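You operate a simulated robot arm through the tools that you are given. There is no shell and no other tool. Be economical: measure what you need, move in short steps, check, and stop when the job is done.

The job below is to be done with a simulated robot arm. You get a single attempt, and the scene is never put back.

TASK
Open the tool box lid, take the orange tee key on the packing bench top and put it away in the ab box, then shut the lid. Then open the blue table drawer. Do these in the order given.

The check looks at the end state, three seconds after you hand in, the way a careful person would. Anything else that was tipped, shoved, dropped, spilled or broken makes it a failure. Lids that push on must go on centred and level and be pressed home; caps that screw on are set level and turned clockwise until they are tight.

THE ROBOT
A 7-joint arm with a two-finger parallel gripper on a trunk, on a base that drives. Base frame: it is fixed to the floor where the robot stands at the start and does not move with it; the origin is under the middle of the robot, x ahead of it, y to its left, z up. Lengths are in mm, angles in degrees, forces in N, time in s.
With the tool pointing down near the work surface it reaches from about 220 to 740 mm from the robot's upright axis, wherever it stands. Its first joint turns from -166.0 to 166.0 degrees. Places, roughly: blue table drawer [-1000, 2100, 600]; box (29x17 cm) [480, 220, 860]; orange tee key [1500, 4500, 750]; tool box lid [500, 200, 1000]. Payload 1.57 kg.
Tool frame: the origin (TCP) lies between the finger pads and is the grasp point; the fingertips stand 30 mm ahead of it; z points along the fingers, y is the line along which they close. Largest opening 110 mm; finger width 24, thickness 12; the body of the gripper, 48 by 112 mm, starts 78 mm behind the TCP.
Orientation is told as [roll, pitch, yaw] about the base's x, y, z axes, in that order, counted from this pose: with the fingers straight down and closing along the base's y, the tool's x points along the base's -x, its y along +y and its z along -z.

THE INTERFACE
- The arm moves only by the tool move_arm. Its argument "plan" is a list of rows, each a list of 6 numbers: the shift along the tool's x, y, z in mm, then the turn, a rotation vector about the tool's x, y, z in degrees. In form: [[dx, dy, dz, rx, ry, rz], ...]. A call has 1 to 10 rows; each row shifts and turns the commanded pose from where the row before left it, along the tool's axes as they then stand. "jaw" is the opening, from 0 (shut) to 1 (fully open), set as the call begins (left out, the last holds). Each row takes 0.2 s and may step no farther than 50 mm and 8.6 degrees from the row before; otherwise, or with a gripper value out of range, the whole call is refused. A pose out of reach is approached as far as the arm can. The call stops where the force on the tool passes 40 N (or 10 N more than at its start, if that is more) or the arm is blocked; 0.2 s more then pass. The fingers move at their own pace (about 45 mm/s each) and stop on an object; they squeeze with about 39 N. The grip force told is the motor's: it shows also when the fingers shut on nothing. Time passes only in rows, and 0.2 s behind the last, so rows that do not move let the fingers close. It gives the time, the measured TCP pose, the force on the tool (base axes), the opening and the grip force at its end, in the units of the frame above (readings bear some noise), with the torque about the TCP (base axes, N m) and any sound that the robot's microphone picked up.
- Cameras (640 x 400 px; columns grow to the right, rows downward): "scene" is now at [19.1, 164.3, 1615.9]; the picture's right is [-0.05, -1.00, 0.00], its down [-0.69, 0.03, -0.73] and it looks along [0.73, -0.04, -0.69] (base axes); focal length 275 px, centre (320, 200). "wrist" rides on the gripper at [70, 16, -141] in the tool frame; the picture's right is [-0.23, 0.97, 0.00], its down [-0.86, -0.20, -0.48] and it looks along [-0.47, -0.11, 0.88] (tool axes); focal length 222 px, centre (320, 200). There is no depth. A picture from a camera that has moved, and an enlarged one, comes with that camera's place and axes in the base frame and with its lens. The place of the scene camera against the robot may be out by one fixed shift of up to 25 mm in any direction.
- camera(camera): a new picture of that camera. No time passes.
- move_column(by): slides the trunk up (or, below 0, down) by that many mm; the arm and the scene camera ride with it, the base frame stays. It gives what a move gives, with no picture.
- roll_base(legs): drives the robot by 1 to 6 legs, each [ahead, turn to the left] in mm and degrees, along the robot's own axes; the way and the turn of a leg run together, so that a leg with both is an arc; at most 1500 mm and 180 degrees a leg. The arm and the cameras ride along, it lands a little off, and it stops where it bumps. It gives what a move gives.
- pan_tilt(pan, tilt): turns the head with the scene camera to pan (to the left, within 155 degrees either way) and tilt (down, from -29 to 69), counted from straight ahead of the robot. It gives what a move gives.
- close_up(camera, box): a new picture of the part [left, top, right, bottom] of that camera's present view, enlarged. No time passes.
- job_done(): hands the job in; it is judged then, once.

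Work in short steps. Places have to be worked out from the pictures, the camera data and where the tool is seen: move nearer, look again, correct. Check each grasp and each placing, and mend what went wrong. You have 165 turns and 112 pictures in all, those below and enlarged ones among them. Open the gripper and draw the arm clear of the work before you hand the job in, unless the task says otherwise; then end with one line.

The tools are called after ">>>" as name(argument=value, ...) on one line, values as JSON. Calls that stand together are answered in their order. move_arm: Moves the arm, as the interface text tells. Its arguments: {"type":"object","properties":{"plan":{"type":"array","items":{"type":"array","items":{"type":"number"}}},"jaw":{"type":"number"}},"required":["plan"]} The other tools are called the same way: move_column (by) slides the trunk up or down; roll_base (legs) drives the base; pan_tilt (pan, tilt) turns the head that bears the scene camera; camera (camera) takes a picture; close_up (camera, box) takes an enlarged picture of a part of a camera's view; job_done () hands the job in.

At the start:

```text
clock: 0.0
ee_pos: [375.7, 235.6, 1381.5]
orientation: [0.0, 0.0, -0.1]
wrist_force: [-1.3, -0.7, -0.2]
wrist_torque: [0.01, 0.0, -0.01]
grip_width: 109.7
grasp_force: 0.1
trunk travel left (down, up): [-538.0, 52.0]
robot x, y, heading: [-1.4, 2.3, -0.1]
head pan, tilt: [-2.8, 43.3]
```

scene: 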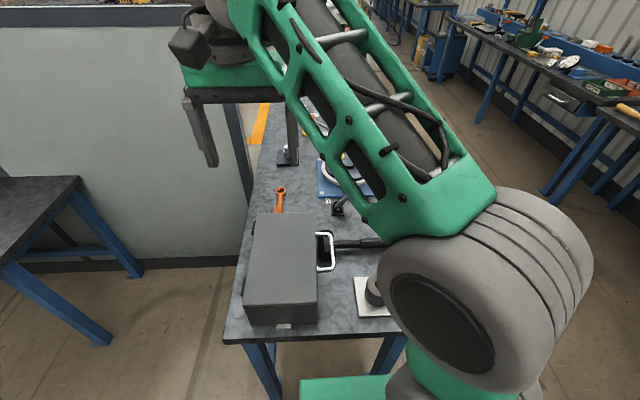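
wrist: 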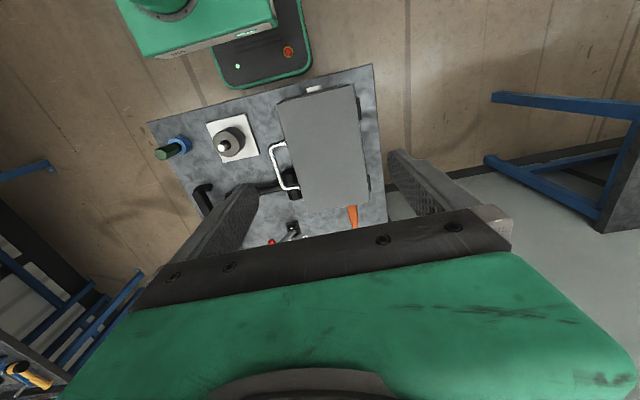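

The box stands left of the arm with a handle on its right side. I look closer at it in both cameras.

>>> close_up(camera="scene", box=[220, 170, 400, 340])

>>> close_up(camera="wrist", box=[140, 60, 400, 250])

```text
2.35 times, centred on (310, 255) of scene
camera zoom: at [19.1, 164.3, 1615.9], right [-0.05, -1.0, 0.0], down [-0.69, 0.03, -0.73], along [0.73, -0.04, -0.69], focal length 647 px, centre (344, 71)
```

zoom: 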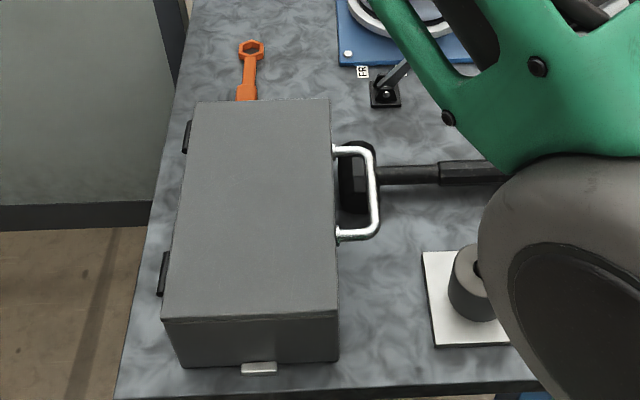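

```text
2.11 times, centred on (270, 155) of wrist
camera zoom: at [306.5, 251.8, 1520.7], right [0.23, 0.97, 0.0], down [0.86, -0.2, 0.48], along [0.47, -0.11, -0.88], focal length 468 px, centre (425, 295)
```

zoom: 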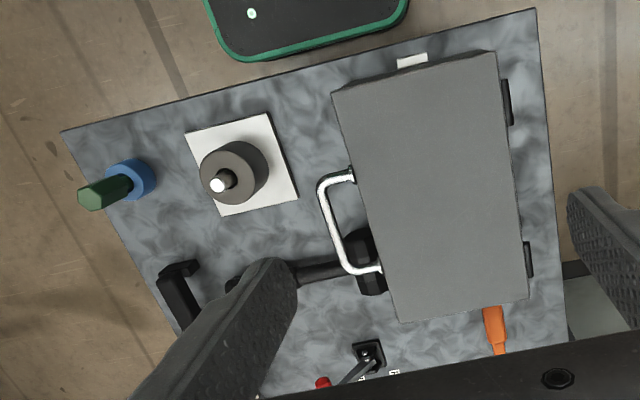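

Hinges are on the box's left (+y) side, handle loop on the lid's right at about z≈990, y≈104, x≈411–530. I move the tool to the right of the handle, well above, then tilt it to see the handle from the wrist.

>>> move_arm(plan=[[-11.8, -36, 29, 0, 0, 0], [-11.8, -36, 29, 0, 0, 0], [-11.8, -36, 29, 0, 0, 0], [-11.8, -36, 29, 0, 0, 0], [-11.8, -36, 29, 0, 0, 0], [-11.8, -36, 29, 0, 0, 0], [-11.8, -36, 20, 0, 0, 0], [-11.8, -36, 0, 0, 0, 0]], jaw=0.6)

>>> move_arm(plan=[[0, 0, 0, -8.5, 0, 0], [0, 0, 0, -8.5, 0, 0], [0, 0, 0, -8.5, 0, 0], [0, 0, 0, -8.5, 0, 0], [0, 0, 0, -8.5, 0, 0], [0, 0, 0, -8.5, 0, 0], [0, 0, 0, -8.5, 0, 0], [0, 0, 0, -8.5, 0, 0]])

>>> camera(camera="wrist")

>>> camera(camera="scene")

```text
clock: 1.8
ee_pos: [470.4, -53.5, 1187.9]
orientation: [0.0, 0.0, -0.1]
wrist_force: [-0.5, 0.3, -0.3]
wrist_torque: [0.0, 0.02, 0.04]
grip_width: 66.0
grasp_force: 0.1
trunk travel left (down, up): [-538.0, 52.0]
robot x, y, heading: [0.6, -3.6, 0.0]
head pan, tilt: [-2.8, 43.3]
```

```text
clock: 3.6
ee_pos: [432.7, 12.5, 1085.4]
orientation: [51.0, -0.3, -0.1]
wrist_force: [0.3, 0.3, 0.3]
wrist_torque: [0.01, 0.04, 0.03]
grip_width: 66.0
grasp_force: 0.0
out of reach, approached as far as the arm can: row 1, 3, 4, 5, 6, 7, 8
trunk travel left (down, up): [-538.0, 52.0]
robot x, y, heading: [2.7, -2.3, -0.1]
head pan, tilt: [-2.8, 43.3]
```

```text
107 pictures are left
camera wrist: at [363.9, -86.3, 1185.4], right [0.22, 0.61, 0.76], down [0.85, -0.5, 0.15], along [0.47, 0.61, -0.63], focal length 222 px, centre (320, 200)
```

wrist: 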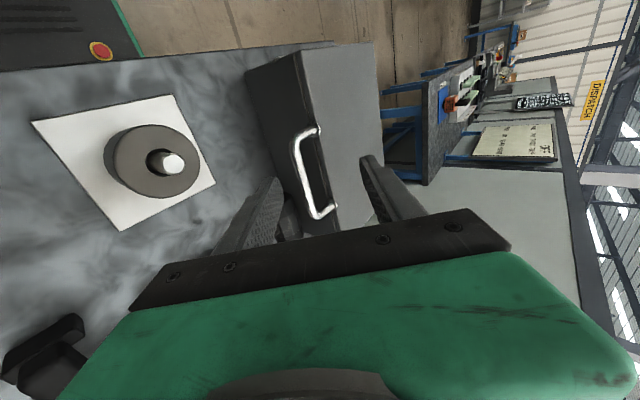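

```text
106 pictures are left
camera scene: at [21.3, 163.5, 1616.0], right [-0.05, -1.0, 0.0], down [-0.69, 0.03, -0.73], along [0.73, -0.04, -0.69], focal length 275 px, centre (320, 200)
```

scene: 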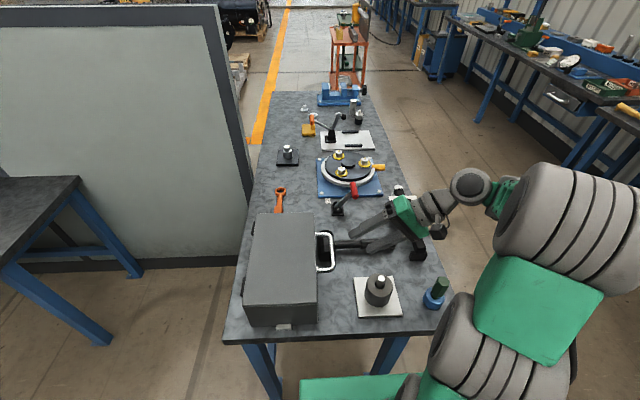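

The tilt is reach-limited, but nothing is touched. I zoom on the handle to see whether it belongs to the lid.

>>> close_up(camera="wrist", box=[230, 40, 390, 240])

>>> close_up(camera="scene", box=[220, 180, 460, 340])

```text
2.00 times, centred on (310, 140) of wrist
camera zoom: at [363.9, -86.3, 1185.4], right [0.22, 0.61, 0.76], down [0.85, -0.5, 0.15], along [0.47, 0.61, -0.63], focal length 444 px, centre (340, 320)
```

zoom: 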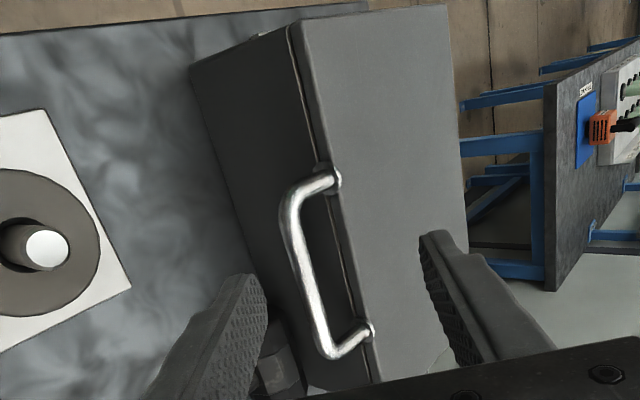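

```text
2.50 times, centred on (340, 260) of scene
camera zoom: at [21.3, 163.5, 1616.0], right [-0.05, -1.0, 0.0], down [-0.69, 0.03, -0.73], along [0.73, -0.04, -0.69], focal length 687 px, centre (270, 50)
```

zoom: 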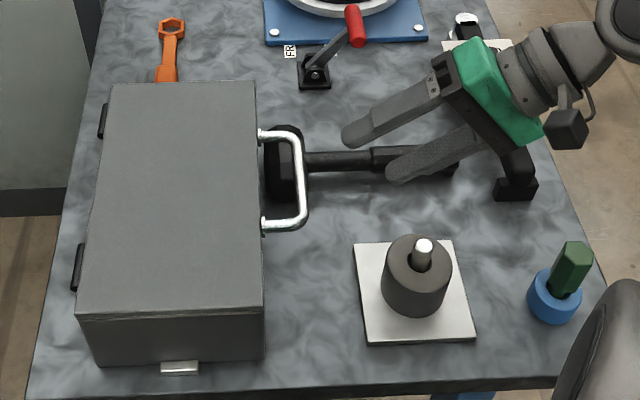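

The handle bar belongs to the thin lid: x 430–540, y≈101, z≈973; wall at y≈151; hinge at about y≈330, z≈962. I take a small turn back to learn what pose is now commanded.

>>> move_arm(plan=[[0, 0, 0, 8, 0, 0]], jaw=0.36)

```text
clock: 4.0
ee_pos: [431.8, 13.9, 1085.5]
orientation: [42.9, -0.3, 0.0]
wrist_force: [0.1, -0.9, -0.3]
wrist_torque: [-0.01, 0.01, 0.0]
grip_width: 39.5
grasp_force: 0.1
trunk travel left (down, up): [-538.0, 52.0]
robot x, y, heading: [3.7, -1.5, 0.3]
head pan, tilt: [-2.8, 43.3]
```

Commanded follows actual. I go to a stand-off about 80 mm before the bar at roll 43 and look.

>>> move_arm(plan=[[-16.5, -6.5, 30, 0, 0, 0], [-16.5, -6.5, 30, 0, 0, 0]])

>>> camera(camera="wrist")

>>> close_up(camera="scene", box=[220, 180, 460, 340])

```text
clock: 4.6
ee_pos: [465.0, 43.9, 1032.7]
orientation: [42.9, -0.3, 0.0]
wrist_force: [1.2, 0.2, 0.4]
wrist_torque: [-0.01, 0.01, -0.03]
grip_width: 39.8
grasp_force: 0.1
trunk travel left (down, up): [-538.0, 52.0]
robot x, y, heading: [-1.1, -2.2, -0.1]
head pan, tilt: [-2.8, 43.3]
```

```text
103 pictures are left
camera wrist: at [395.6, -39.6, 1145.2], right [0.22, 0.71, 0.66], down [0.85, -0.47, 0.22], along [0.47, 0.52, -0.71], focal length 222 px, centre (320, 200)
```

wrist: 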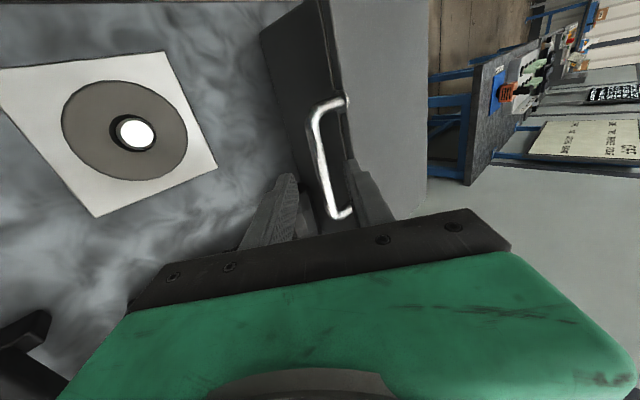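

```text
2.50 times, centred on (340, 260) of scene
camera zoom: at [19.6, 164.6, 1615.9], right [-0.05, -1.0, 0.0], down [-0.69, 0.03, -0.73], along [0.73, -0.04, -0.69], focal length 687 px, centre (270, 50)
```

zoom: 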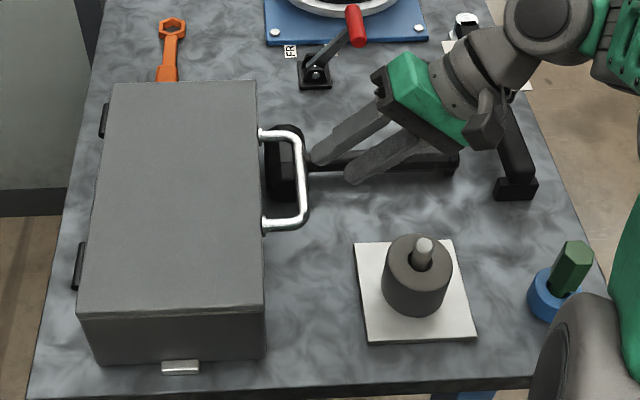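

Refined bar: y≈98, z≈977. I advance most of the way along the fingers and look again.

>>> move_arm(plan=[[-2, 0.7, 25, 0, 0, 0], [-2, 0.7, 20, 0, 0, 0]], jaw=0.32)

>>> close_up(camera="wrist", box=[220, 80, 420, 240])

>>> close_up(camera="scene", box=[260, 200, 400, 290])

```text
clock: 5.2
ee_pos: [470.2, 74.8, 1001.2]
orientation: [42.9, -0.4, 0.1]
wrist_force: [-0.5, -0.6, -0.4]
wrist_torque: [-0.02, 0.0, 0.01]
grip_width: 35.4
grasp_force: 0.0
trunk travel left (down, up): [-538.0, 52.0]
robot x, y, heading: [-3.7, -5.0, -0.2]
head pan, tilt: [-2.8, 43.3]
```

```text
2.50 times, centred on (320, 160) of wrist
camera zoom: at [400.8, -8.5, 1112.8], right [0.22, 0.71, 0.66], down [0.85, -0.47, 0.22], along [0.47, 0.52, -0.71], focal length 555 px, centre (320, 300)
```

zoom: 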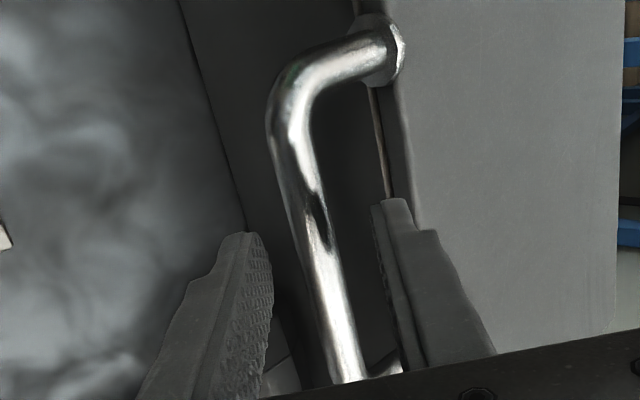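

```text
4.44 times, centred on (330, 245) of scene
camera zoom: at [19.4, 164.5, 1615.9], right [-0.05, -1.0, 0.0], down [-0.69, 0.03, -0.73], along [0.73, -0.04, -0.69], focal length 1222 px, centre (276, 0)
```

zoom: 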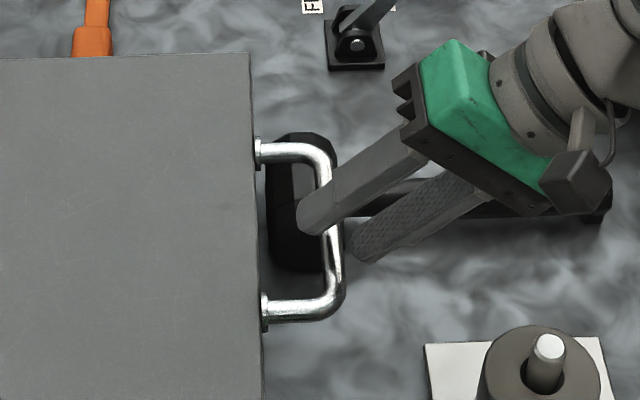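

The fingers straddle the bar. I advance 25 mm and close.

>>> move_arm(plan=[[0, 0, 14, 0, 0, 0], [0, 0, 12, 0, 0, 0]])

>>> move_arm(plan=[[0, 0, 0, 0, 0, 0], [0, 0, 0, 0, 0, 0], [0, 0, 0, 0, 0, 0]], jaw=0)

>>> close_up(camera="scene", box=[260, 200, 400, 290])

```text
clock: 5.8
ee_pos: [468.5, 93.6, 980.5]
orientation: [42.9, -0.4, 0.0]
wrist_force: [0.7, 0.1, -0.4]
wrist_torque: [-0.03, -0.03, 0.02]
grip_width: 35.1
grasp_force: 0.1
trunk travel left (down, up): [-538.0, 52.0]
robot x, y, heading: [-1.3, 0.1, 0.2]
head pan, tilt: [-2.8, 43.3]
```

```text
clock: 6.6
ee_pos: [469.6, 91.4, 980.5]
orientation: [42.8, -0.3, -0.2]
wrist_force: [0.0, -5.9, -1.5]
wrist_torque: [-0.1, 0.32, -0.12]
grip_width: 13.7
grasp_force: 28.2
trunk travel left (down, up): [-538.0, 52.0]
robot x, y, heading: [-0.4, -0.6, -0.1]
head pan, tilt: [-2.8, 43.3]
```

```text
4.44 times, centred on (330, 245) of scene
camera zoom: at [19.4, 163.4, 1616.0], right [-0.05, -1.0, 0.0], down [-0.69, 0.03, -0.73], along [0.73, -0.04, -0.69], focal length 1222 px, centre (276, 0)
```

zoom: 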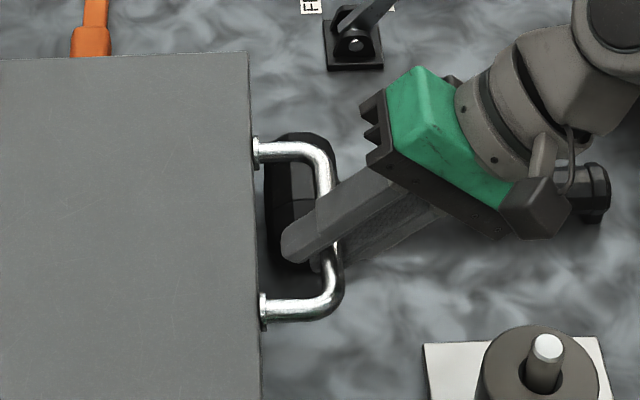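

Gripped with 28 N on a 13.7 mm bar. I start the lid's arc about the hinge, the first 10 degrees, watching force.

>>> move_arm(plan=[[0, 15.5, -13.4, 0, 0, 0], [0, 16.6, -12.1, 0, 0, 0]])

>>> close_up(camera="scene", box=[220, 160, 420, 340])

```text
clock: 7.2
ee_pos: [468.8, 96.3, 1021.6]
orientation: [42.9, -0.4, -0.1]
wrist_force: [-3.5, -15.4, -0.7]
wrist_torque: [-0.16, -0.3, -0.76]
grip_width: 13.9
grasp_force: 30.0
trunk travel left (down, up): [-538.0, 52.0]
robot x, y, heading: [-1.6, 1.1, -0.4]
head pan, tilt: [-2.8, 43.3]
```

```text
2.22 times, centred on (320, 250) of scene
camera zoom: at [18.8, 162.0, 1616.2], right [-0.05, -1.0, 0.0], down [-0.68, 0.03, -0.73], along [0.73, -0.04, -0.69], focal length 611 px, centre (320, 89)
```

zoom: 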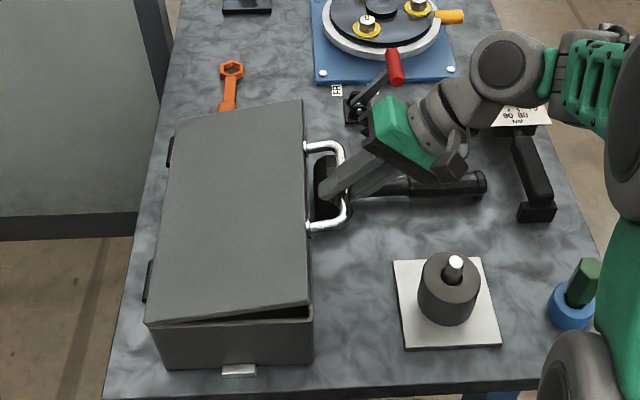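

The lid opens. Force shows I push slightly too far +y, so I relieve 4 mm while continuing to about 31 degrees.

>>> move_arm(plan=[[0, 22, -17, 4, 0, 0], [0, 25.7, -12.9, 4, 0, 0], [0, 26.3, -11.5, 4, 0, 0]])

```text
clock: 8.0
ee_pos: [470.3, 130.3, 1100.4]
orientation: [30.8, -0.6, -0.1]
wrist_force: [5.0, -2.6, 1.0]
wrist_torque: [-0.06, -0.59, -0.75]
grip_width: 13.5
grasp_force: 30.1
trunk travel left (down, up): [-538.0, 52.0]
robot x, y, heading: [4.2, -1.6, -0.0]
head pan, tilt: [-2.8, 43.3]
```

Force is low; I continue to about 66 degrees.

>>> move_arm(plan=[[0, 27, -10.2, 4, 0, 0], [0, 27.3, -8.8, 4, 0, 0], [0, 27.8, -7.3, 4, 0, 0], [0, 28.2, -5.8, 4, 0, 0], [0, 28.4, -4.5, 4, 0, 0]])

>>> camera(camera="scene")

```text
clock: 9.2
ee_pos: [468.2, 244.6, 1187.7]
orientation: [11.0, -0.6, -0.1]
wrist_force: [13.3, -1.9, 7.8]
wrist_torque: [0.06, -0.62, -0.31]
grip_width: 13.8
grasp_force: 30.4
trunk travel left (down, up): [-538.0, 52.0]
robot x, y, heading: [0.0, -2.1, -0.1]
head pan, tilt: [-2.8, 43.3]
```

```text
97 pictures are left
camera scene: at [20.8, 163.3, 1616.1], right [-0.05, -1.0, 0.0], down [-0.69, 0.03, -0.73], along [0.73, -0.04, -0.69], focal length 275 px, centre (320, 200)
```

scene: 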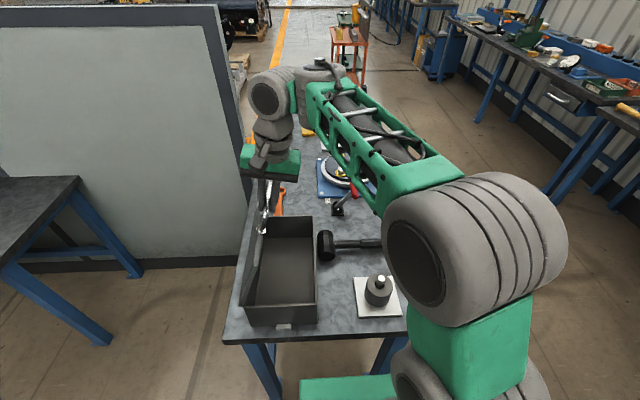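

Lid is about 70° open. I continue toward 100°, with the force guard stopping at any end stop.

>>> move_arm(plan=[[0, 29, -4.5, 4, 0, 0], [0, 28.8, -1.3, 4, 0, 0], [0, 28.7, 0.2, 4, 0, 0]])

>>> move_arm(plan=[[0, 14.3, 0.7, 2, 0, 0], [0, 14.3, 1.2, 2, 0, 0], [0, 14.2, 1.5, 2, 0, 0]])

>>> camera(camera="scene")

```text
clock: 10.0
ee_pos: [468.4, 329.7, 1200.2]
orientation: [-1.3, -0.1, 0.2]
wrist_force: [7.6, 1.5, -12.8]
wrist_torque: [0.03, -0.58, -0.2]
grip_width: 13.8
grasp_force: 30.1
trunk travel left (down, up): [-538.0, 52.0]
robot x, y, heading: [0.5, 0.7, -0.1]
head pan, tilt: [-2.8, 43.3]
```

```text
clock: 10.8
ee_pos: [468.2, 373.9, 1195.9]
orientation: [-7.2, -0.4, 0.1]
wrist_force: [3.8, -1.2, -13.3]
wrist_torque: [0.05, 0.2, -0.14]
grip_width: 13.7
grasp_force: 29.6
trunk travel left (down, up): [-538.0, 52.0]
robot x, y, heading: [1.2, 1.3, -0.2]
head pan, tilt: [-2.8, 43.3]
```

```text
96 pictures are left
camera scene: at [20.9, 164.8, 1615.8], right [-0.05, -1.0, 0.0], down [-0.69, 0.03, -0.73], along [0.73, -0.04, -0.69], focal length 275 px, centre (320, 200)
```

scene: 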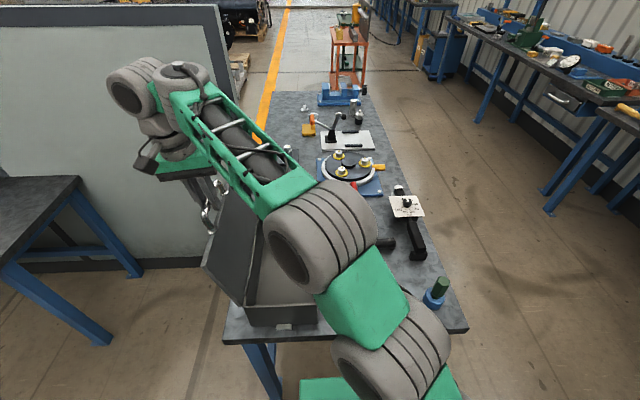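

Past about 97°. I keep going gently to find the stop.

>>> move_arm(plan=[[0, 16.6, 3.7, 2, 0, 0], [0, 16.5, 2.9, 2, 0, 0]])

>>> move_arm(plan=[[0, 8, 1.7, 1, 0, 0], [0, 8, 1.7, 1, 0, 0], [0, 8, 1.7, 1, 0, 0]])

```text
clock: 11.3
ee_pos: [468.6, 381.7, 1192.4]
orientation: [-10.8, -0.2, -0.7]
wrist_force: [-6.6, -26.6, 4.1]
wrist_torque: [-0.18, 0.88, 0.17]
grip_width: 13.7
grasp_force: 30.2
trunk travel left (down, up): [-538.0, 52.0]
robot x, y, heading: [-2.0, -1.6, -0.7]
head pan, tilt: [-2.8, 43.3]
stopped in row 2: the force on the tool passed its limit (the readings are from after the stop); the commanded pose is now the measured one
```

```text
clock: 11.7
ee_pos: [468.2, 382.2, 1193.3]
orientation: [-11.5, -0.1, -0.8]
wrist_force: [-8.4, -25.8, 6.6]
wrist_torque: [-0.17, 0.89, 0.27]
grip_width: 14.0
grasp_force: 29.9
trunk travel left (down, up): [-538.0, 52.0]
robot x, y, heading: [0.3, -1.4, -0.9]
head pan, tilt: [-2.8, 43.3]
stopped in row 1: the force on the tool passed its limit (the readings are from after the stop); the commanded pose is now the measured one
```

The stop is reached at about 100°. I relax 2 mm, open and retreat upward, then check that the lid stays.

>>> move_arm(plan=[[0, -2, 0, 0, 0, 0]])

>>> move_arm(plan=[[0, 0, 0, 0, 0, 0], [0, 0, 0, 0, 0, 0], [0, 0, -25, 0, 0, 0], [0, 0, -40, 0, 0, 0], [0, 0, -40, 0, 0, 0]], jaw=0.4)

>>> camera(camera="scene")

>>> camera(camera="wrist")

```text
clock: 12.1
ee_pos: [468.0, 382.8, 1193.2]
orientation: [-11.2, -0.1, -0.6]
wrist_force: [-6.8, -27.6, 10.6]
wrist_torque: [-0.11, 0.7, 0.27]
grip_width: 13.6
grasp_force: 30.1
trunk travel left (down, up): [-538.0, 52.0]
robot x, y, heading: [0.1, -0.8, -0.7]
head pan, tilt: [-2.8, 43.3]
```

```text
clock: 13.3
ee_pos: [437.3, 371.4, 1254.1]
orientation: [-11.3, -0.1, -0.8]
wrist_force: [0.4, 0.1, -0.3]
wrist_torque: [-0.02, 0.01, 0.04]
grip_width: 44.0
grasp_force: 0.1
out of reach, approached as far as the arm can: row 4, 5
trunk travel left (down, up): [-538.0, 52.0]
robot x, y, heading: [-1.3, -1.7, -0.5]
head pan, tilt: [-2.8, 43.3]
```

```text
95 pictures are left
camera scene: at [20.2, 163.5, 1615.9], right [-0.06, -1.0, 0.0], down [-0.68, 0.04, -0.73], along [0.73, -0.04, -0.69], focal length 275 px, centre (320, 200)
```

scene: 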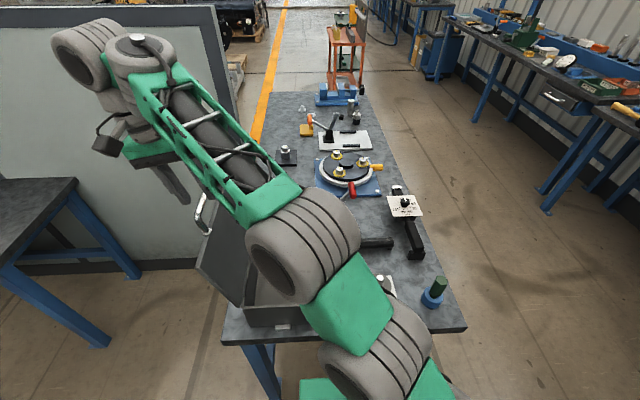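

```text
94 pictures are left
camera wrist: at [369.1, 415.8, 1388.5], right [0.24, 0.95, -0.19], down [0.85, -0.11, 0.51], along [0.46, -0.28, -0.84], focal length 222 px, centre (320, 200)
```

wrist: 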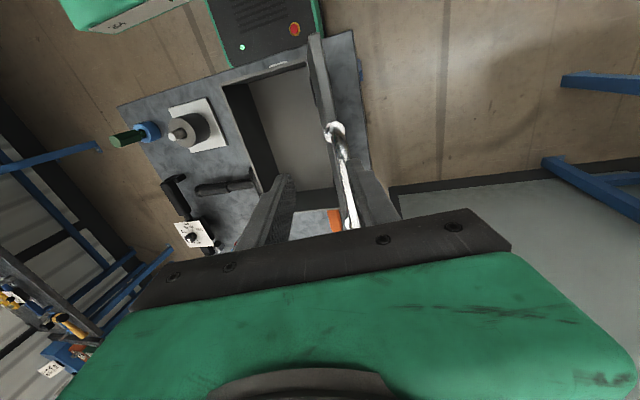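

The lid stays open at its stop. I draw the arm up and inward, then look around for the route.

>>> move_arm(plan=[[20, 0, -35, 0, 0, 0], [20, 0, -35, 0, 0, 0], [15, 0, -35, 4, 0, 0], [10, -40, 0, 4, 0, 0], [10, -45, 0, 3, 0, 0], [10, -45, 0, 0, 0, 0], [10, -45, 0, 0, 0, 0], [0, -45, 0, 0, 0, 0]])

>>> pan_tilt(pan=60, tilt=20)

>>> camera(camera="scene")

>>> pan_tilt(pan=125, tilt=20)

>>> camera(camera="scene")

```text
clock: 15.1
ee_pos: [330.1, 155.6, 1287.1]
orientation: [-22.4, -0.2, -0.7]
wrist_force: [-0.5, -0.1, -0.1]
wrist_torque: [0.02, 0.01, 0.0]
grip_width: 43.8
grasp_force: 0.1
out of reach, approached as far as the arm can: row 1, 2, 3, 4, 5, 6, 7, 8
trunk travel left (down, up): [-538.0, 52.0]
robot x, y, heading: [-2.4, 2.5, -0.5]
head pan, tilt: [-2.8, 43.3]
```

```text
clock: 16.4
ee_pos: [331.3, 157.0, 1286.4]
orientation: [-22.3, -0.1, -0.7]
wrist_force: [-0.1, -0.3, 0.2]
wrist_torque: [-0.04, 0.0, 0.0]
grip_width: 44.0
grasp_force: 0.0
trunk travel left (down, up): [-538.0, 52.0]
robot x, y, heading: [-3.6, -3.2, -0.7]
head pan, tilt: [60.0, 20.0]
```

```text
93 pictures are left
camera scene: at [-15.1, 248.7, 1652.1], right [0.86, -0.51, 0.0], down [-0.17, -0.29, -0.94], along [0.48, 0.81, -0.34], focal length 275 px, centre (320, 200)
```

scene: 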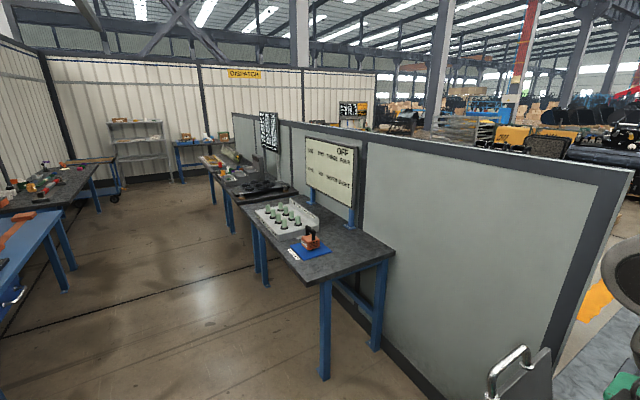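

```text
clock: 17.8
ee_pos: [331.2, 156.3, 1287.4]
orientation: [-22.4, -0.1, -0.7]
wrist_force: [-0.6, -1.0, -0.2]
wrist_torque: [0.02, 0.0, 0.02]
grip_width: 43.8
grasp_force: 0.0
trunk travel left (down, up): [-538.0, 52.0]
robot x, y, heading: [1.5, 1.7, -0.8]
head pan, tilt: [125.0, 20.0]
```

```text
92 pictures are left
camera scene: at [-115.1, 245.2, 1652.1], right [0.82, 0.57, 0.0], down [0.19, -0.28, -0.94], along [-0.53, 0.77, -0.34], focal length 275 px, centre (320, 200)
```

scene: 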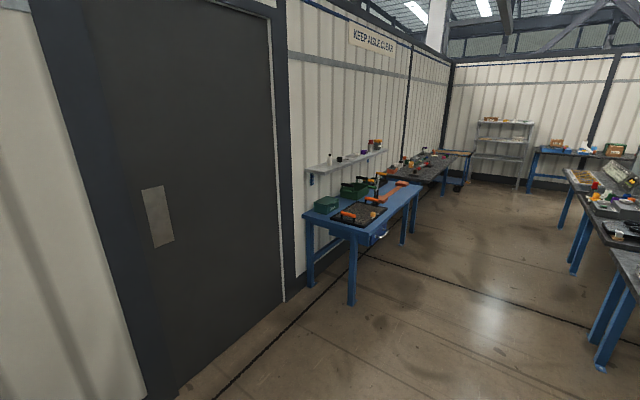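

I zoom on the area where the packing bench (1500, 4500) should appear.

>>> pan_tilt(pan=70, tilt=20)

>>> close_up(camera="scene", box=[200, 90, 420, 230])

>>> close_up(camera="scene", box=[0, 60, 260, 260])

```text
clock: 19.0
ee_pos: [331.8, 157.5, 1287.6]
orientation: [-22.3, -0.1, -0.7]
wrist_force: [-0.3, -0.4, 0.1]
wrist_torque: [0.01, 0.0, 0.02]
grip_width: 43.8
grasp_force: 0.1
trunk travel left (down, up): [-538.0, 52.0]
robot x, y, heading: [-4.4, 4.2, -0.5]
head pan, tilt: [70.0, 20.0]
```

```text
2.86 times, centred on (310, 160) of scene
camera zoom: at [-29.9, 255.7, 1652.1], right [0.94, -0.35, 0.0], down [-0.12, -0.32, -0.94], along [0.33, 0.88, -0.34], focal length 786 px, centre (349, 314)
```

zoom: 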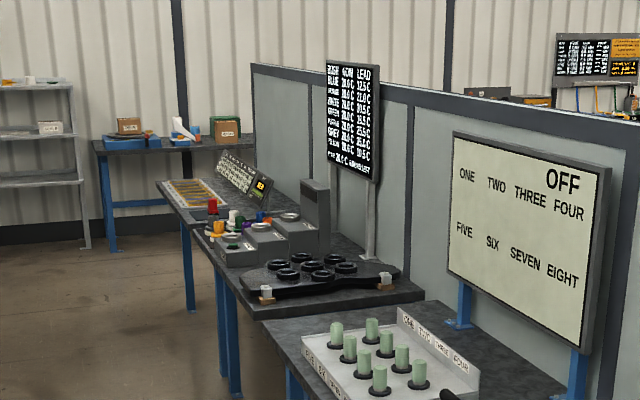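

```text
2.00 times, centred on (130, 160) of scene
camera zoom: at [-29.9, 255.7, 1652.1], right [0.94, -0.35, 0.0], down [-0.12, -0.32, -0.94], along [0.33, 0.88, -0.34], focal length 550 px, centre (700, 280)
```

zoom: 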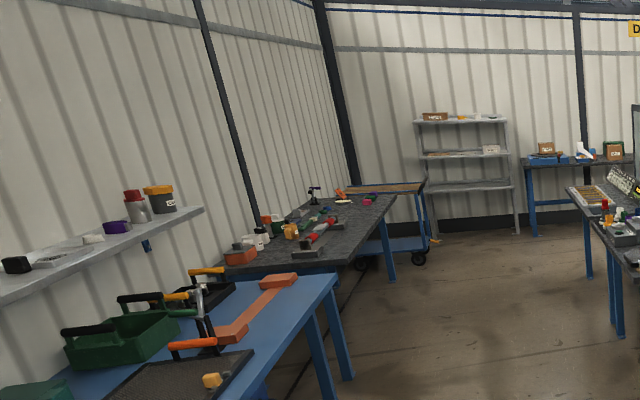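

Point (1500, 4500) projects behind the partition, which stands at x≈1100. I zoom on what shows beyond it.

>>> pan_tilt(pan=48, tilt=10)

>>> close_up(camera="scene", box=[160, 60, 460, 260])

>>> pan_tilt(pan=15, tilt=20)

>>> camera(camera="scene")

```text
clock: 19.9
ee_pos: [331.0, 157.6, 1287.0]
orientation: [-22.3, -0.1, -0.7]
wrist_force: [0.4, 1.1, 0.2]
wrist_torque: [-0.02, 0.0, 0.01]
grip_width: 43.9
grasp_force: 0.0
trunk travel left (down, up): [-538.0, 52.0]
robot x, y, heading: [0.9, -1.7, -0.4]
head pan, tilt: [48.0, 10.0]
```

```text
2.00 times, centred on (310, 160) of scene
camera zoom: at [0.4, 237.1, 1668.4], right [0.74, -0.67, 0.0], down [-0.12, -0.13, -0.98], along [0.66, 0.73, -0.17], focal length 550 px, centre (340, 280)
```

zoom: 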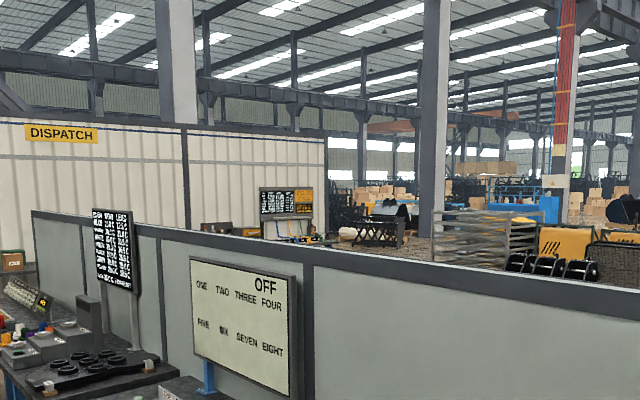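

```text
clock: 20.8
ee_pos: [331.4, 157.1, 1286.1]
orientation: [-22.3, -0.1, -0.6]
wrist_force: [-0.5, -0.9, 0.0]
wrist_torque: [-0.03, 0.0, -0.01]
grip_width: 43.9
grasp_force: 0.1
trunk travel left (down, up): [-538.0, 52.0]
robot x, y, heading: [-3.1, -1.7, -0.7]
head pan, tilt: [15.0, 20.0]
```

```text
88 pictures are left
camera scene: at [27.8, 191.9, 1652.2], right [0.25, -0.97, 0.0], down [-0.33, -0.09, -0.94], along [0.91, 0.24, -0.34], focal length 275 px, centre (320, 200)
```

scene: 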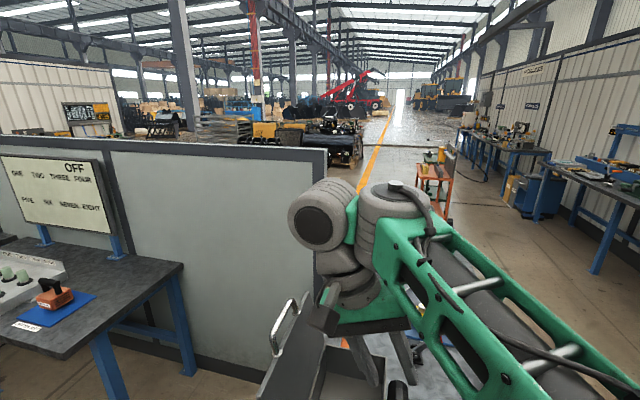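

The packing bench must lie beyond the partition, so I'd go round the right side of this bench (bench spans x 300–1900, y −240–400). I check the right side first.

>>> pan_tilt(pan=-55, tilt=30)

>>> camera(camera="scene")

>>> pan_tilt(pan=-140, tilt=35)

>>> camera(camera="scene")

```text
clock: 22.2
ee_pos: [331.6, 157.1, 1286.1]
orientation: [-22.2, -0.2, -0.7]
wrist_force: [0.3, 0.4, 0.2]
wrist_torque: [0.03, 0.0, -0.01]
grip_width: 44.0
grasp_force: 0.1
trunk travel left (down, up): [-538.0, 52.0]
robot x, y, heading: [-1.9, -0.5, -0.4]
head pan, tilt: [-55.0, 30.0]
```

```text
87 pictures are left
camera scene: at [-11.1, 94.0, 1636.1], right [-0.82, -0.57, 0.0], down [-0.28, 0.41, -0.87], along [0.49, -0.71, -0.5], focal length 275 px, centre (320, 200)
```

scene: 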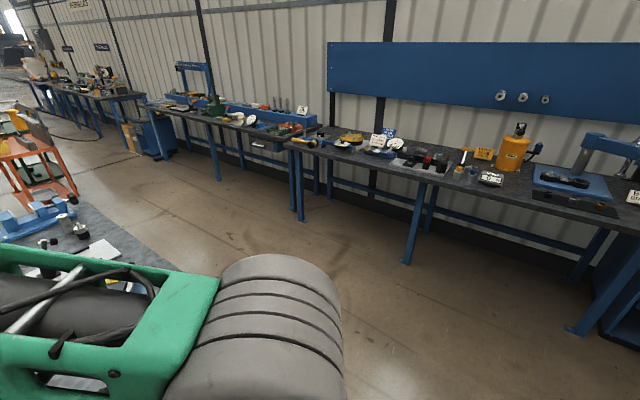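

```text
clock: 23.8
ee_pos: [331.2, 157.5, 1287.3]
orientation: [-22.2, -0.1, -0.7]
wrist_force: [0.5, 0.3, 0.7]
wrist_torque: [0.02, 0.0, 0.0]
grip_width: 43.9
grasp_force: 0.1
trunk travel left (down, up): [-538.0, 52.0]
robot x, y, heading: [-2.9, -1.5, -0.4]
head pan, tilt: [-140.0, 35.0]
```

```text
86 pictures are left
camera scene: at [-130.3, 112.4, 1628.3], right [-0.64, 0.77, 0.0], down [0.44, 0.37, -0.82], along [-0.63, -0.52, -0.57], focal length 275 px, centre (320, 200)
```

scene: 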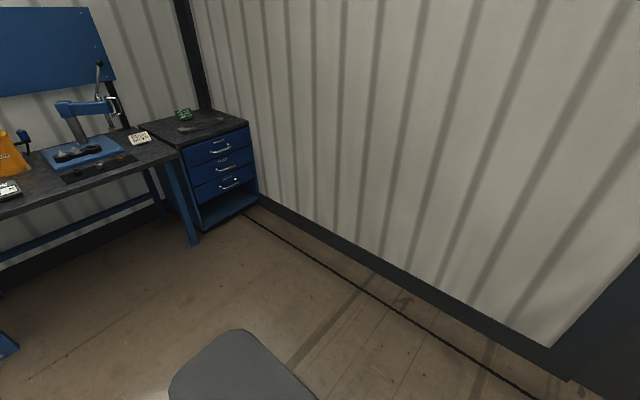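

The aisle between benches (y −240 to −1770) is free. I back off, cross into it and drive forward past the bench.

>>> roll_base(legs=[[-300, 0], [0, -60], [1200, 0], [0, 60]])

>>> pan_tilt(pan=0, tilt=30)

>>> camera(camera="scene")

```text
clock: 36.9
ee_pos: [610.5, -886.7, 1286.4]
orientation: [-22.3, -0.1, -1.2]
wrist_force: [-0.8, 0.1, -0.7]
wrist_torque: [0.02, -0.02, -0.03]
grip_width: 44.1
grasp_force: 0.0
trunk travel left (down, up): [-538.0, 52.0]
robot x, y, heading: [275.6, -1044.0, -1.1]
head pan, tilt: [-140.0, 35.0]
```

```text
clock: 39.1
ee_pos: [610.2, -887.7, 1286.5]
orientation: [-22.2, 0.0, -1.2]
wrist_force: [-0.1, 0.0, 0.2]
wrist_torque: [0.01, 0.0, 0.0]
grip_width: 44.0
grasp_force: 0.0
trunk travel left (down, up): [-538.0, 52.0]
robot x, y, heading: [278.3, -1044.5, -1.0]
head pan, tilt: [0.0, 30.0]
```

```text
85 pictures are left
camera scene: at [306.9, -873.6, 1636.1], right [-0.02, -1.0, 0.0], down [-0.5, 0.01, -0.87], along [0.87, -0.02, -0.5], focal length 275 px, centre (320, 200)
```

scene: 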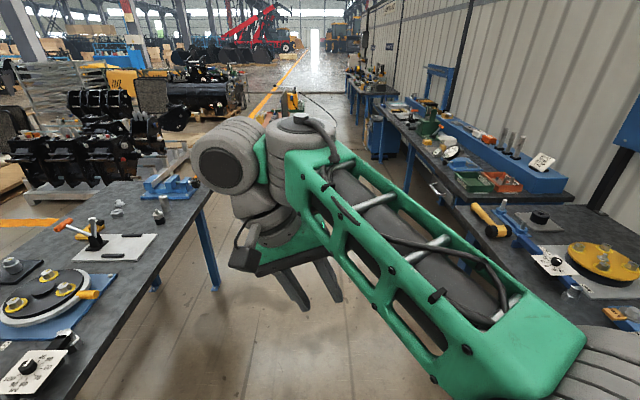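

Clear ahead; I drive on past the bench's far end and look left.

>>> roll_base(legs=[[1500, 1], [550, 0], [0, 60]])

>>> pan_tilt(pan=30, tilt=20)

>>> camera(camera="scene")

```text
clock: 51.8
ee_pos: [2317.2, -694.6, 1287.3]
orientation: [-22.3, -0.1, 60.7]
wrist_force: [-0.3, -0.5, 0.0]
wrist_torque: [-0.02, 0.02, 0.0]
grip_width: 44.1
grasp_force: 0.1
trunk travel left (down, up): [-538.0, 52.0]
robot x, y, heading: [2296.2, -1062.8, 60.8]
head pan, tilt: [0.0, 30.0]
```

```text
clock: 52.8
ee_pos: [2316.5, -694.7, 1285.4]
orientation: [-22.3, -0.1, 60.6]
wrist_force: [0.9, -0.2, 0.2]
wrist_torque: [0.0, -0.04, -0.06]
grip_width: 43.9
grasp_force: 0.0
trunk travel left (down, up): [-538.0, 52.0]
robot x, y, heading: [2293.5, -1062.1, 60.9]
head pan, tilt: [30.0, 20.0]
```

```text
84 pictures are left
camera scene: at [2127.4, -931.4, 1652.1], right [1.0, 0.01, 0.0], down [0.0, -0.34, -0.94], along [-0.01, 0.94, -0.34], focal length 275 px, centre (320, 200)
```

scene: 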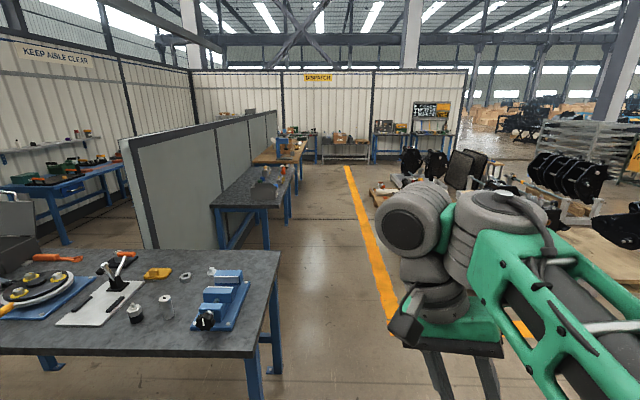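

The point projects onto the wooden-topped bench past the partition. I zoom.

>>> close_up(camera="scene", box=[200, 110, 360, 220])

```text
3.64 times, centred on (280, 165) of scene
camera zoom: at [2127.4, -931.4, 1652.1], right [1.0, 0.01, 0.0], down [0.0, -0.34, -0.94], along [-0.01, 0.94, -0.34], focal length 1000 px, centre (466, 327)
```

zoom: 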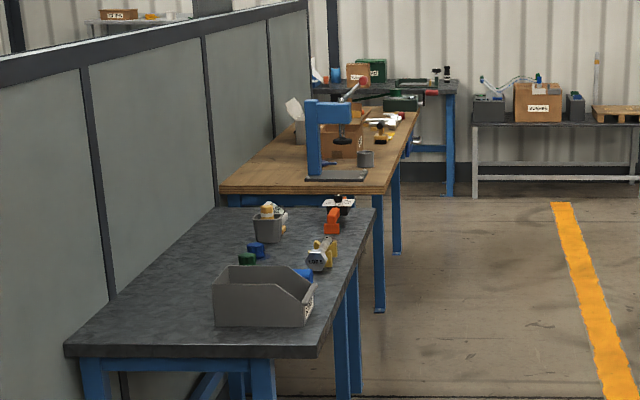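

I drive along the aisle beside the partition toward y≈4400.

>>> roll_base(legs=[[0, 30], [1500, 0], [1500, 0], [1500, 0]])

>>> pan_tilt(pan=45, tilt=30)

>>> camera(camera="scene")

```text
clock: 75.5
ee_pos: [1904.8, 3701.5, 1286.1]
orientation: [-22.3, -0.1, 94.9]
wrist_force: [0.8, 0.0, 0.1]
wrist_torque: [0.0, 0.01, 0.03]
grip_width: 43.7
grasp_force: 0.1
trunk travel left (down, up): [-538.0, 52.0]
robot x, y, heading: [2090.6, 3387.4, 95.1]
head pan, tilt: [30.0, 20.0]
```

```text
clock: 76.3
ee_pos: [1903.3, 3701.1, 1286.4]
orientation: [-22.3, -0.2, 94.9]
wrist_force: [-0.2, -0.3, 0.2]
wrist_torque: [0.03, 0.0, -0.01]
grip_width: 44.2
grasp_force: 0.1
trunk travel left (down, up): [-538.0, 52.0]
robot x, y, heading: [2091.3, 3383.1, 94.9]
head pan, tilt: [45.0, 30.0]
```

```text
82 pictures are left
camera scene: at [1871.4, 3385.2, 1636.1], right [0.64, 0.77, 0.0], down [0.38, -0.32, -0.87], along [-0.66, 0.56, -0.5], focal length 275 px, centre (320, 200)
```

scene: 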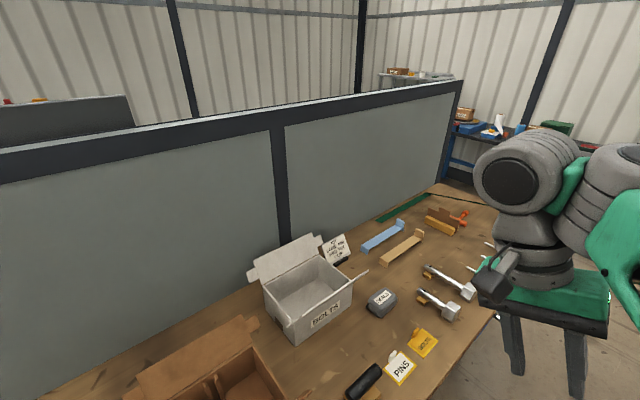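

An orange tee shows near (455,217). I zoom on it.

>>> close_up(camera="scene", box=[370, 170, 510, 260])

```text
4.44 times, centred on (440, 215) of scene
camera zoom: at [1871.4, 3385.2, 1636.1], right [0.64, 0.77, 0.0], down [0.38, -0.32, -0.87], along [-0.66, 0.56, -0.5], focal length 1222 px, centre (-213, 133)
```

zoom: 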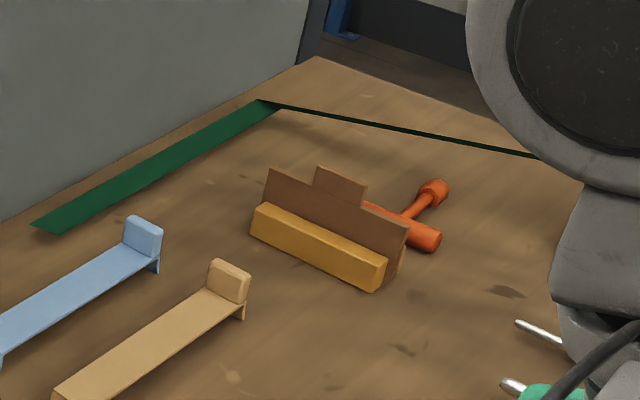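

The key lies behind a standing divider, near (1360, 4840). I drive level with it and face the bench.

>>> roll_base(legs=[[0, -8], [1440, 0], [0, 93]])

>>> pan_tilt(pan=0, tilt=45)

>>> camera(camera="scene")

>>> camera(camera="wrist")

```text
clock: 87.9
ee_pos: [1821.5, 4654.9, 1286.3]
orientation: [-22.3, -0.2, -179.9]
wrist_force: [-0.1, 0.3, 0.2]
wrist_torque: [-0.03, 0.0, 0.0]
grip_width: 44.0
grasp_force: 0.0
trunk travel left (down, up): [-538.0, 52.0]
robot x, y, heading: [2149.3, 4818.5, -180.0]
head pan, tilt: [45.0, 30.0]
```

```text
clock: 89.1
ee_pos: [1821.3, 4654.9, 1287.6]
orientation: [-22.3, 0.0, -179.9]
wrist_force: [-0.7, 0.5, 0.0]
wrist_torque: [-0.02, -0.02, -0.01]
grip_width: 44.0
grasp_force: 0.0
trunk travel left (down, up): [-538.0, 52.0]
robot x, y, heading: [2151.0, 4818.2, -179.8]
head pan, tilt: [0.0, 45.0]
```

```text
80 pictures are left
camera scene: at [2127.2, 4676.1, 1613.5], right [-0.01, 1.0, 0.0], down [0.71, 0.0, -0.71], along [-0.71, 0.0, -0.71], focal length 275 px, centre (320, 200)
```

scene: 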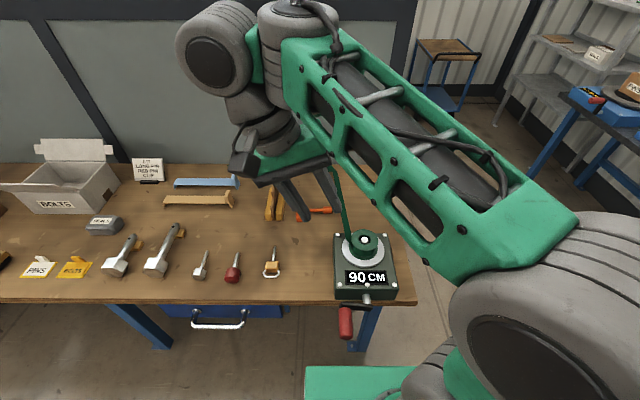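

```text
79 pictures are left
camera wrist: at [1892.9, 4586.9, 1409.5], right [-0.23, -0.9, -0.37], down [-0.85, 0.0, 0.52], along [-0.47, 0.43, -0.77], focal length 222 px, centre (320, 200)
```

wrist: 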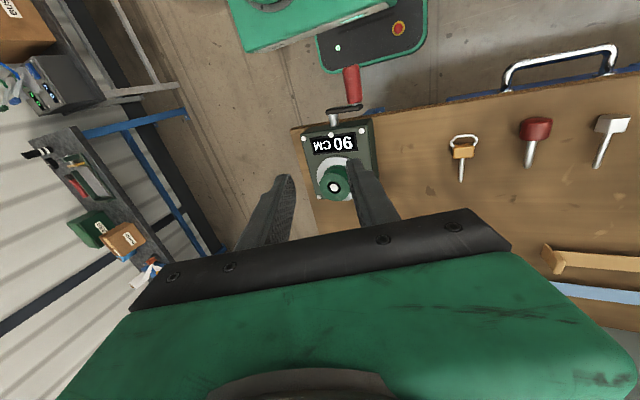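

Combining both views puts the bench top at z≈885 and the key at about (1459, 4655). I roll 40 mm closer, level the tool and move it toward the key, staying high.

>>> roll_base(legs=[[40, 0]])

>>> move_arm(plan=[[0, 0, 0, -7.4, 0, 0], [0, 0, 0, -7.4, 0, 0], [0, 0, 0, -7.4, 0, 0], [-45, 0, 15, 0, 0, 0], [-45, 0, 15, 0, 0, 0], [-45, 0, 15, 0, 0, 0], [-45, 0, 15, 0, 0, 0], [-45, 0, 15, 0, 0, 0]])

>>> camera(camera="wrist")

>>> camera(camera="scene")

```text
clock: 89.9
ee_pos: [1781.1, 4654.8, 1286.7]
orientation: [-22.3, 0.0, -179.8]
wrist_force: [-1.0, -0.1, -0.3]
wrist_torque: [-0.03, 0.0, 0.02]
grip_width: 44.0
grasp_force: 0.0
trunk travel left (down, up): [-538.0, 52.0]
robot x, y, heading: [2108.8, 4818.5, -179.7]
head pan, tilt: [0.0, 45.0]
```

```text
clock: 91.7
ee_pos: [1552.5, 4655.5, 1212.9]
orientation: [-0.1, 0.0, -180.0]
wrist_force: [-0.2, -0.5, 0.2]
wrist_torque: [-0.03, 0.0, -0.01]
grip_width: 43.8
grasp_force: 0.0
trunk travel left (down, up): [-538.0, 52.0]
robot x, y, heading: [2110.2, 4814.4, -179.6]
head pan, tilt: [0.0, 45.0]
```

```text
78 pictures are left
camera wrist: at [1622.5, 4639.7, 1352.3], right [-0.23, -0.97, 0.0], down [-0.86, 0.2, 0.48], along [-0.47, 0.11, -0.88], focal length 222 px, centre (320, 200)
```

wrist: 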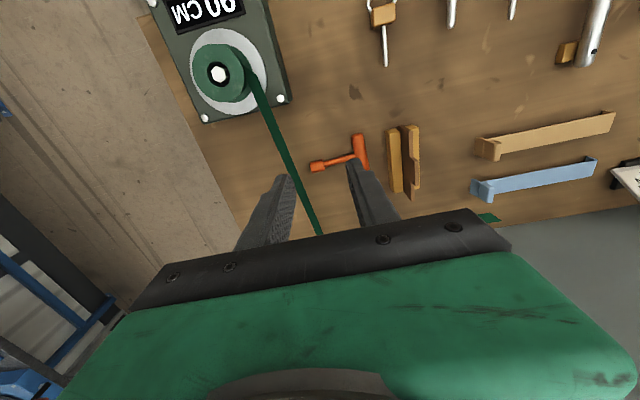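

```text
77 pictures are left
camera scene: at [2086.5, 4675.9, 1613.4], right [0.0, 1.0, 0.0], down [0.71, 0.0, -0.71], along [-0.71, 0.0, -0.71], focal length 275 px, centre (320, 200)
```

scene: 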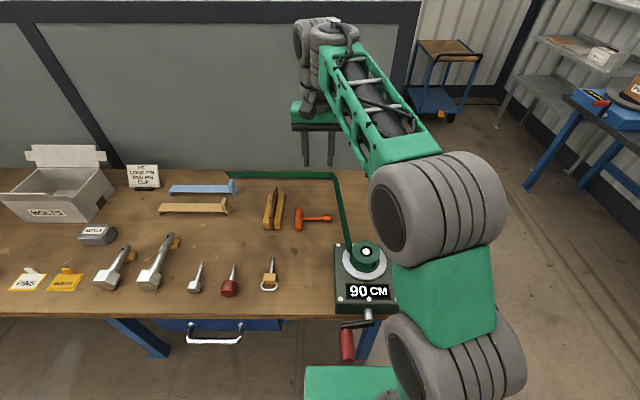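

Key well in view: cross bar along x, stem toward +y, between divider and green strap. I zoom on it in both cameras.

>>> close_up(camera="wrist", box=[260, 110, 440, 220])

>>> close_up(camera="scene", box=[240, 160, 380, 250])

```text
3.56 times, centred on (350, 165) of wrist
camera zoom: at [1622.5, 4639.7, 1352.3], right [-0.23, -0.97, 0.0], down [-0.86, 0.2, 0.48], along [-0.47, 0.11, -0.88], focal length 790 px, centre (213, 324)
```

zoom: 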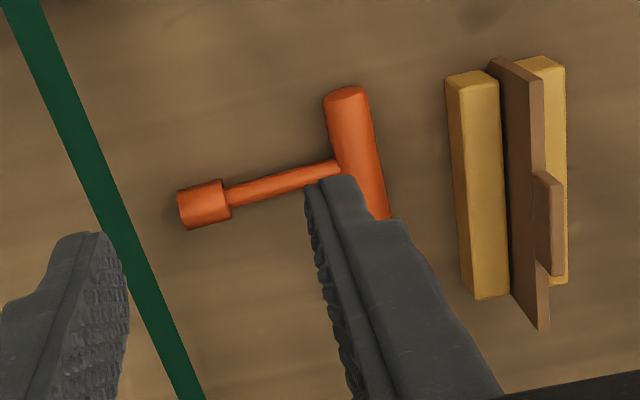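

```text
4.44 times, centred on (310, 205) of scene
camera zoom: at [2086.5, 4675.9, 1613.4], right [0.0, 1.0, 0.0], down [0.71, 0.0, -0.71], along [-0.71, 0.0, -0.71], focal length 1222 px, centre (364, 178)
```

zoom: 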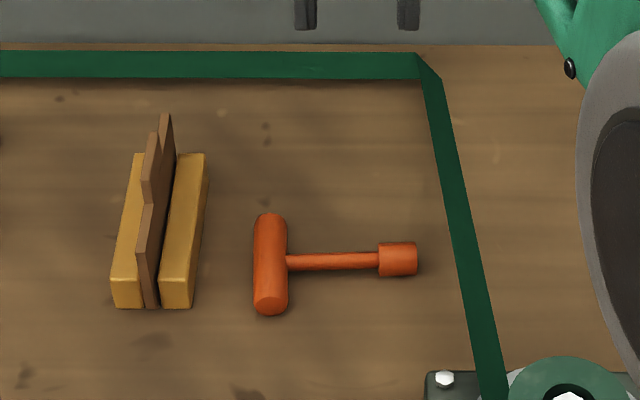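

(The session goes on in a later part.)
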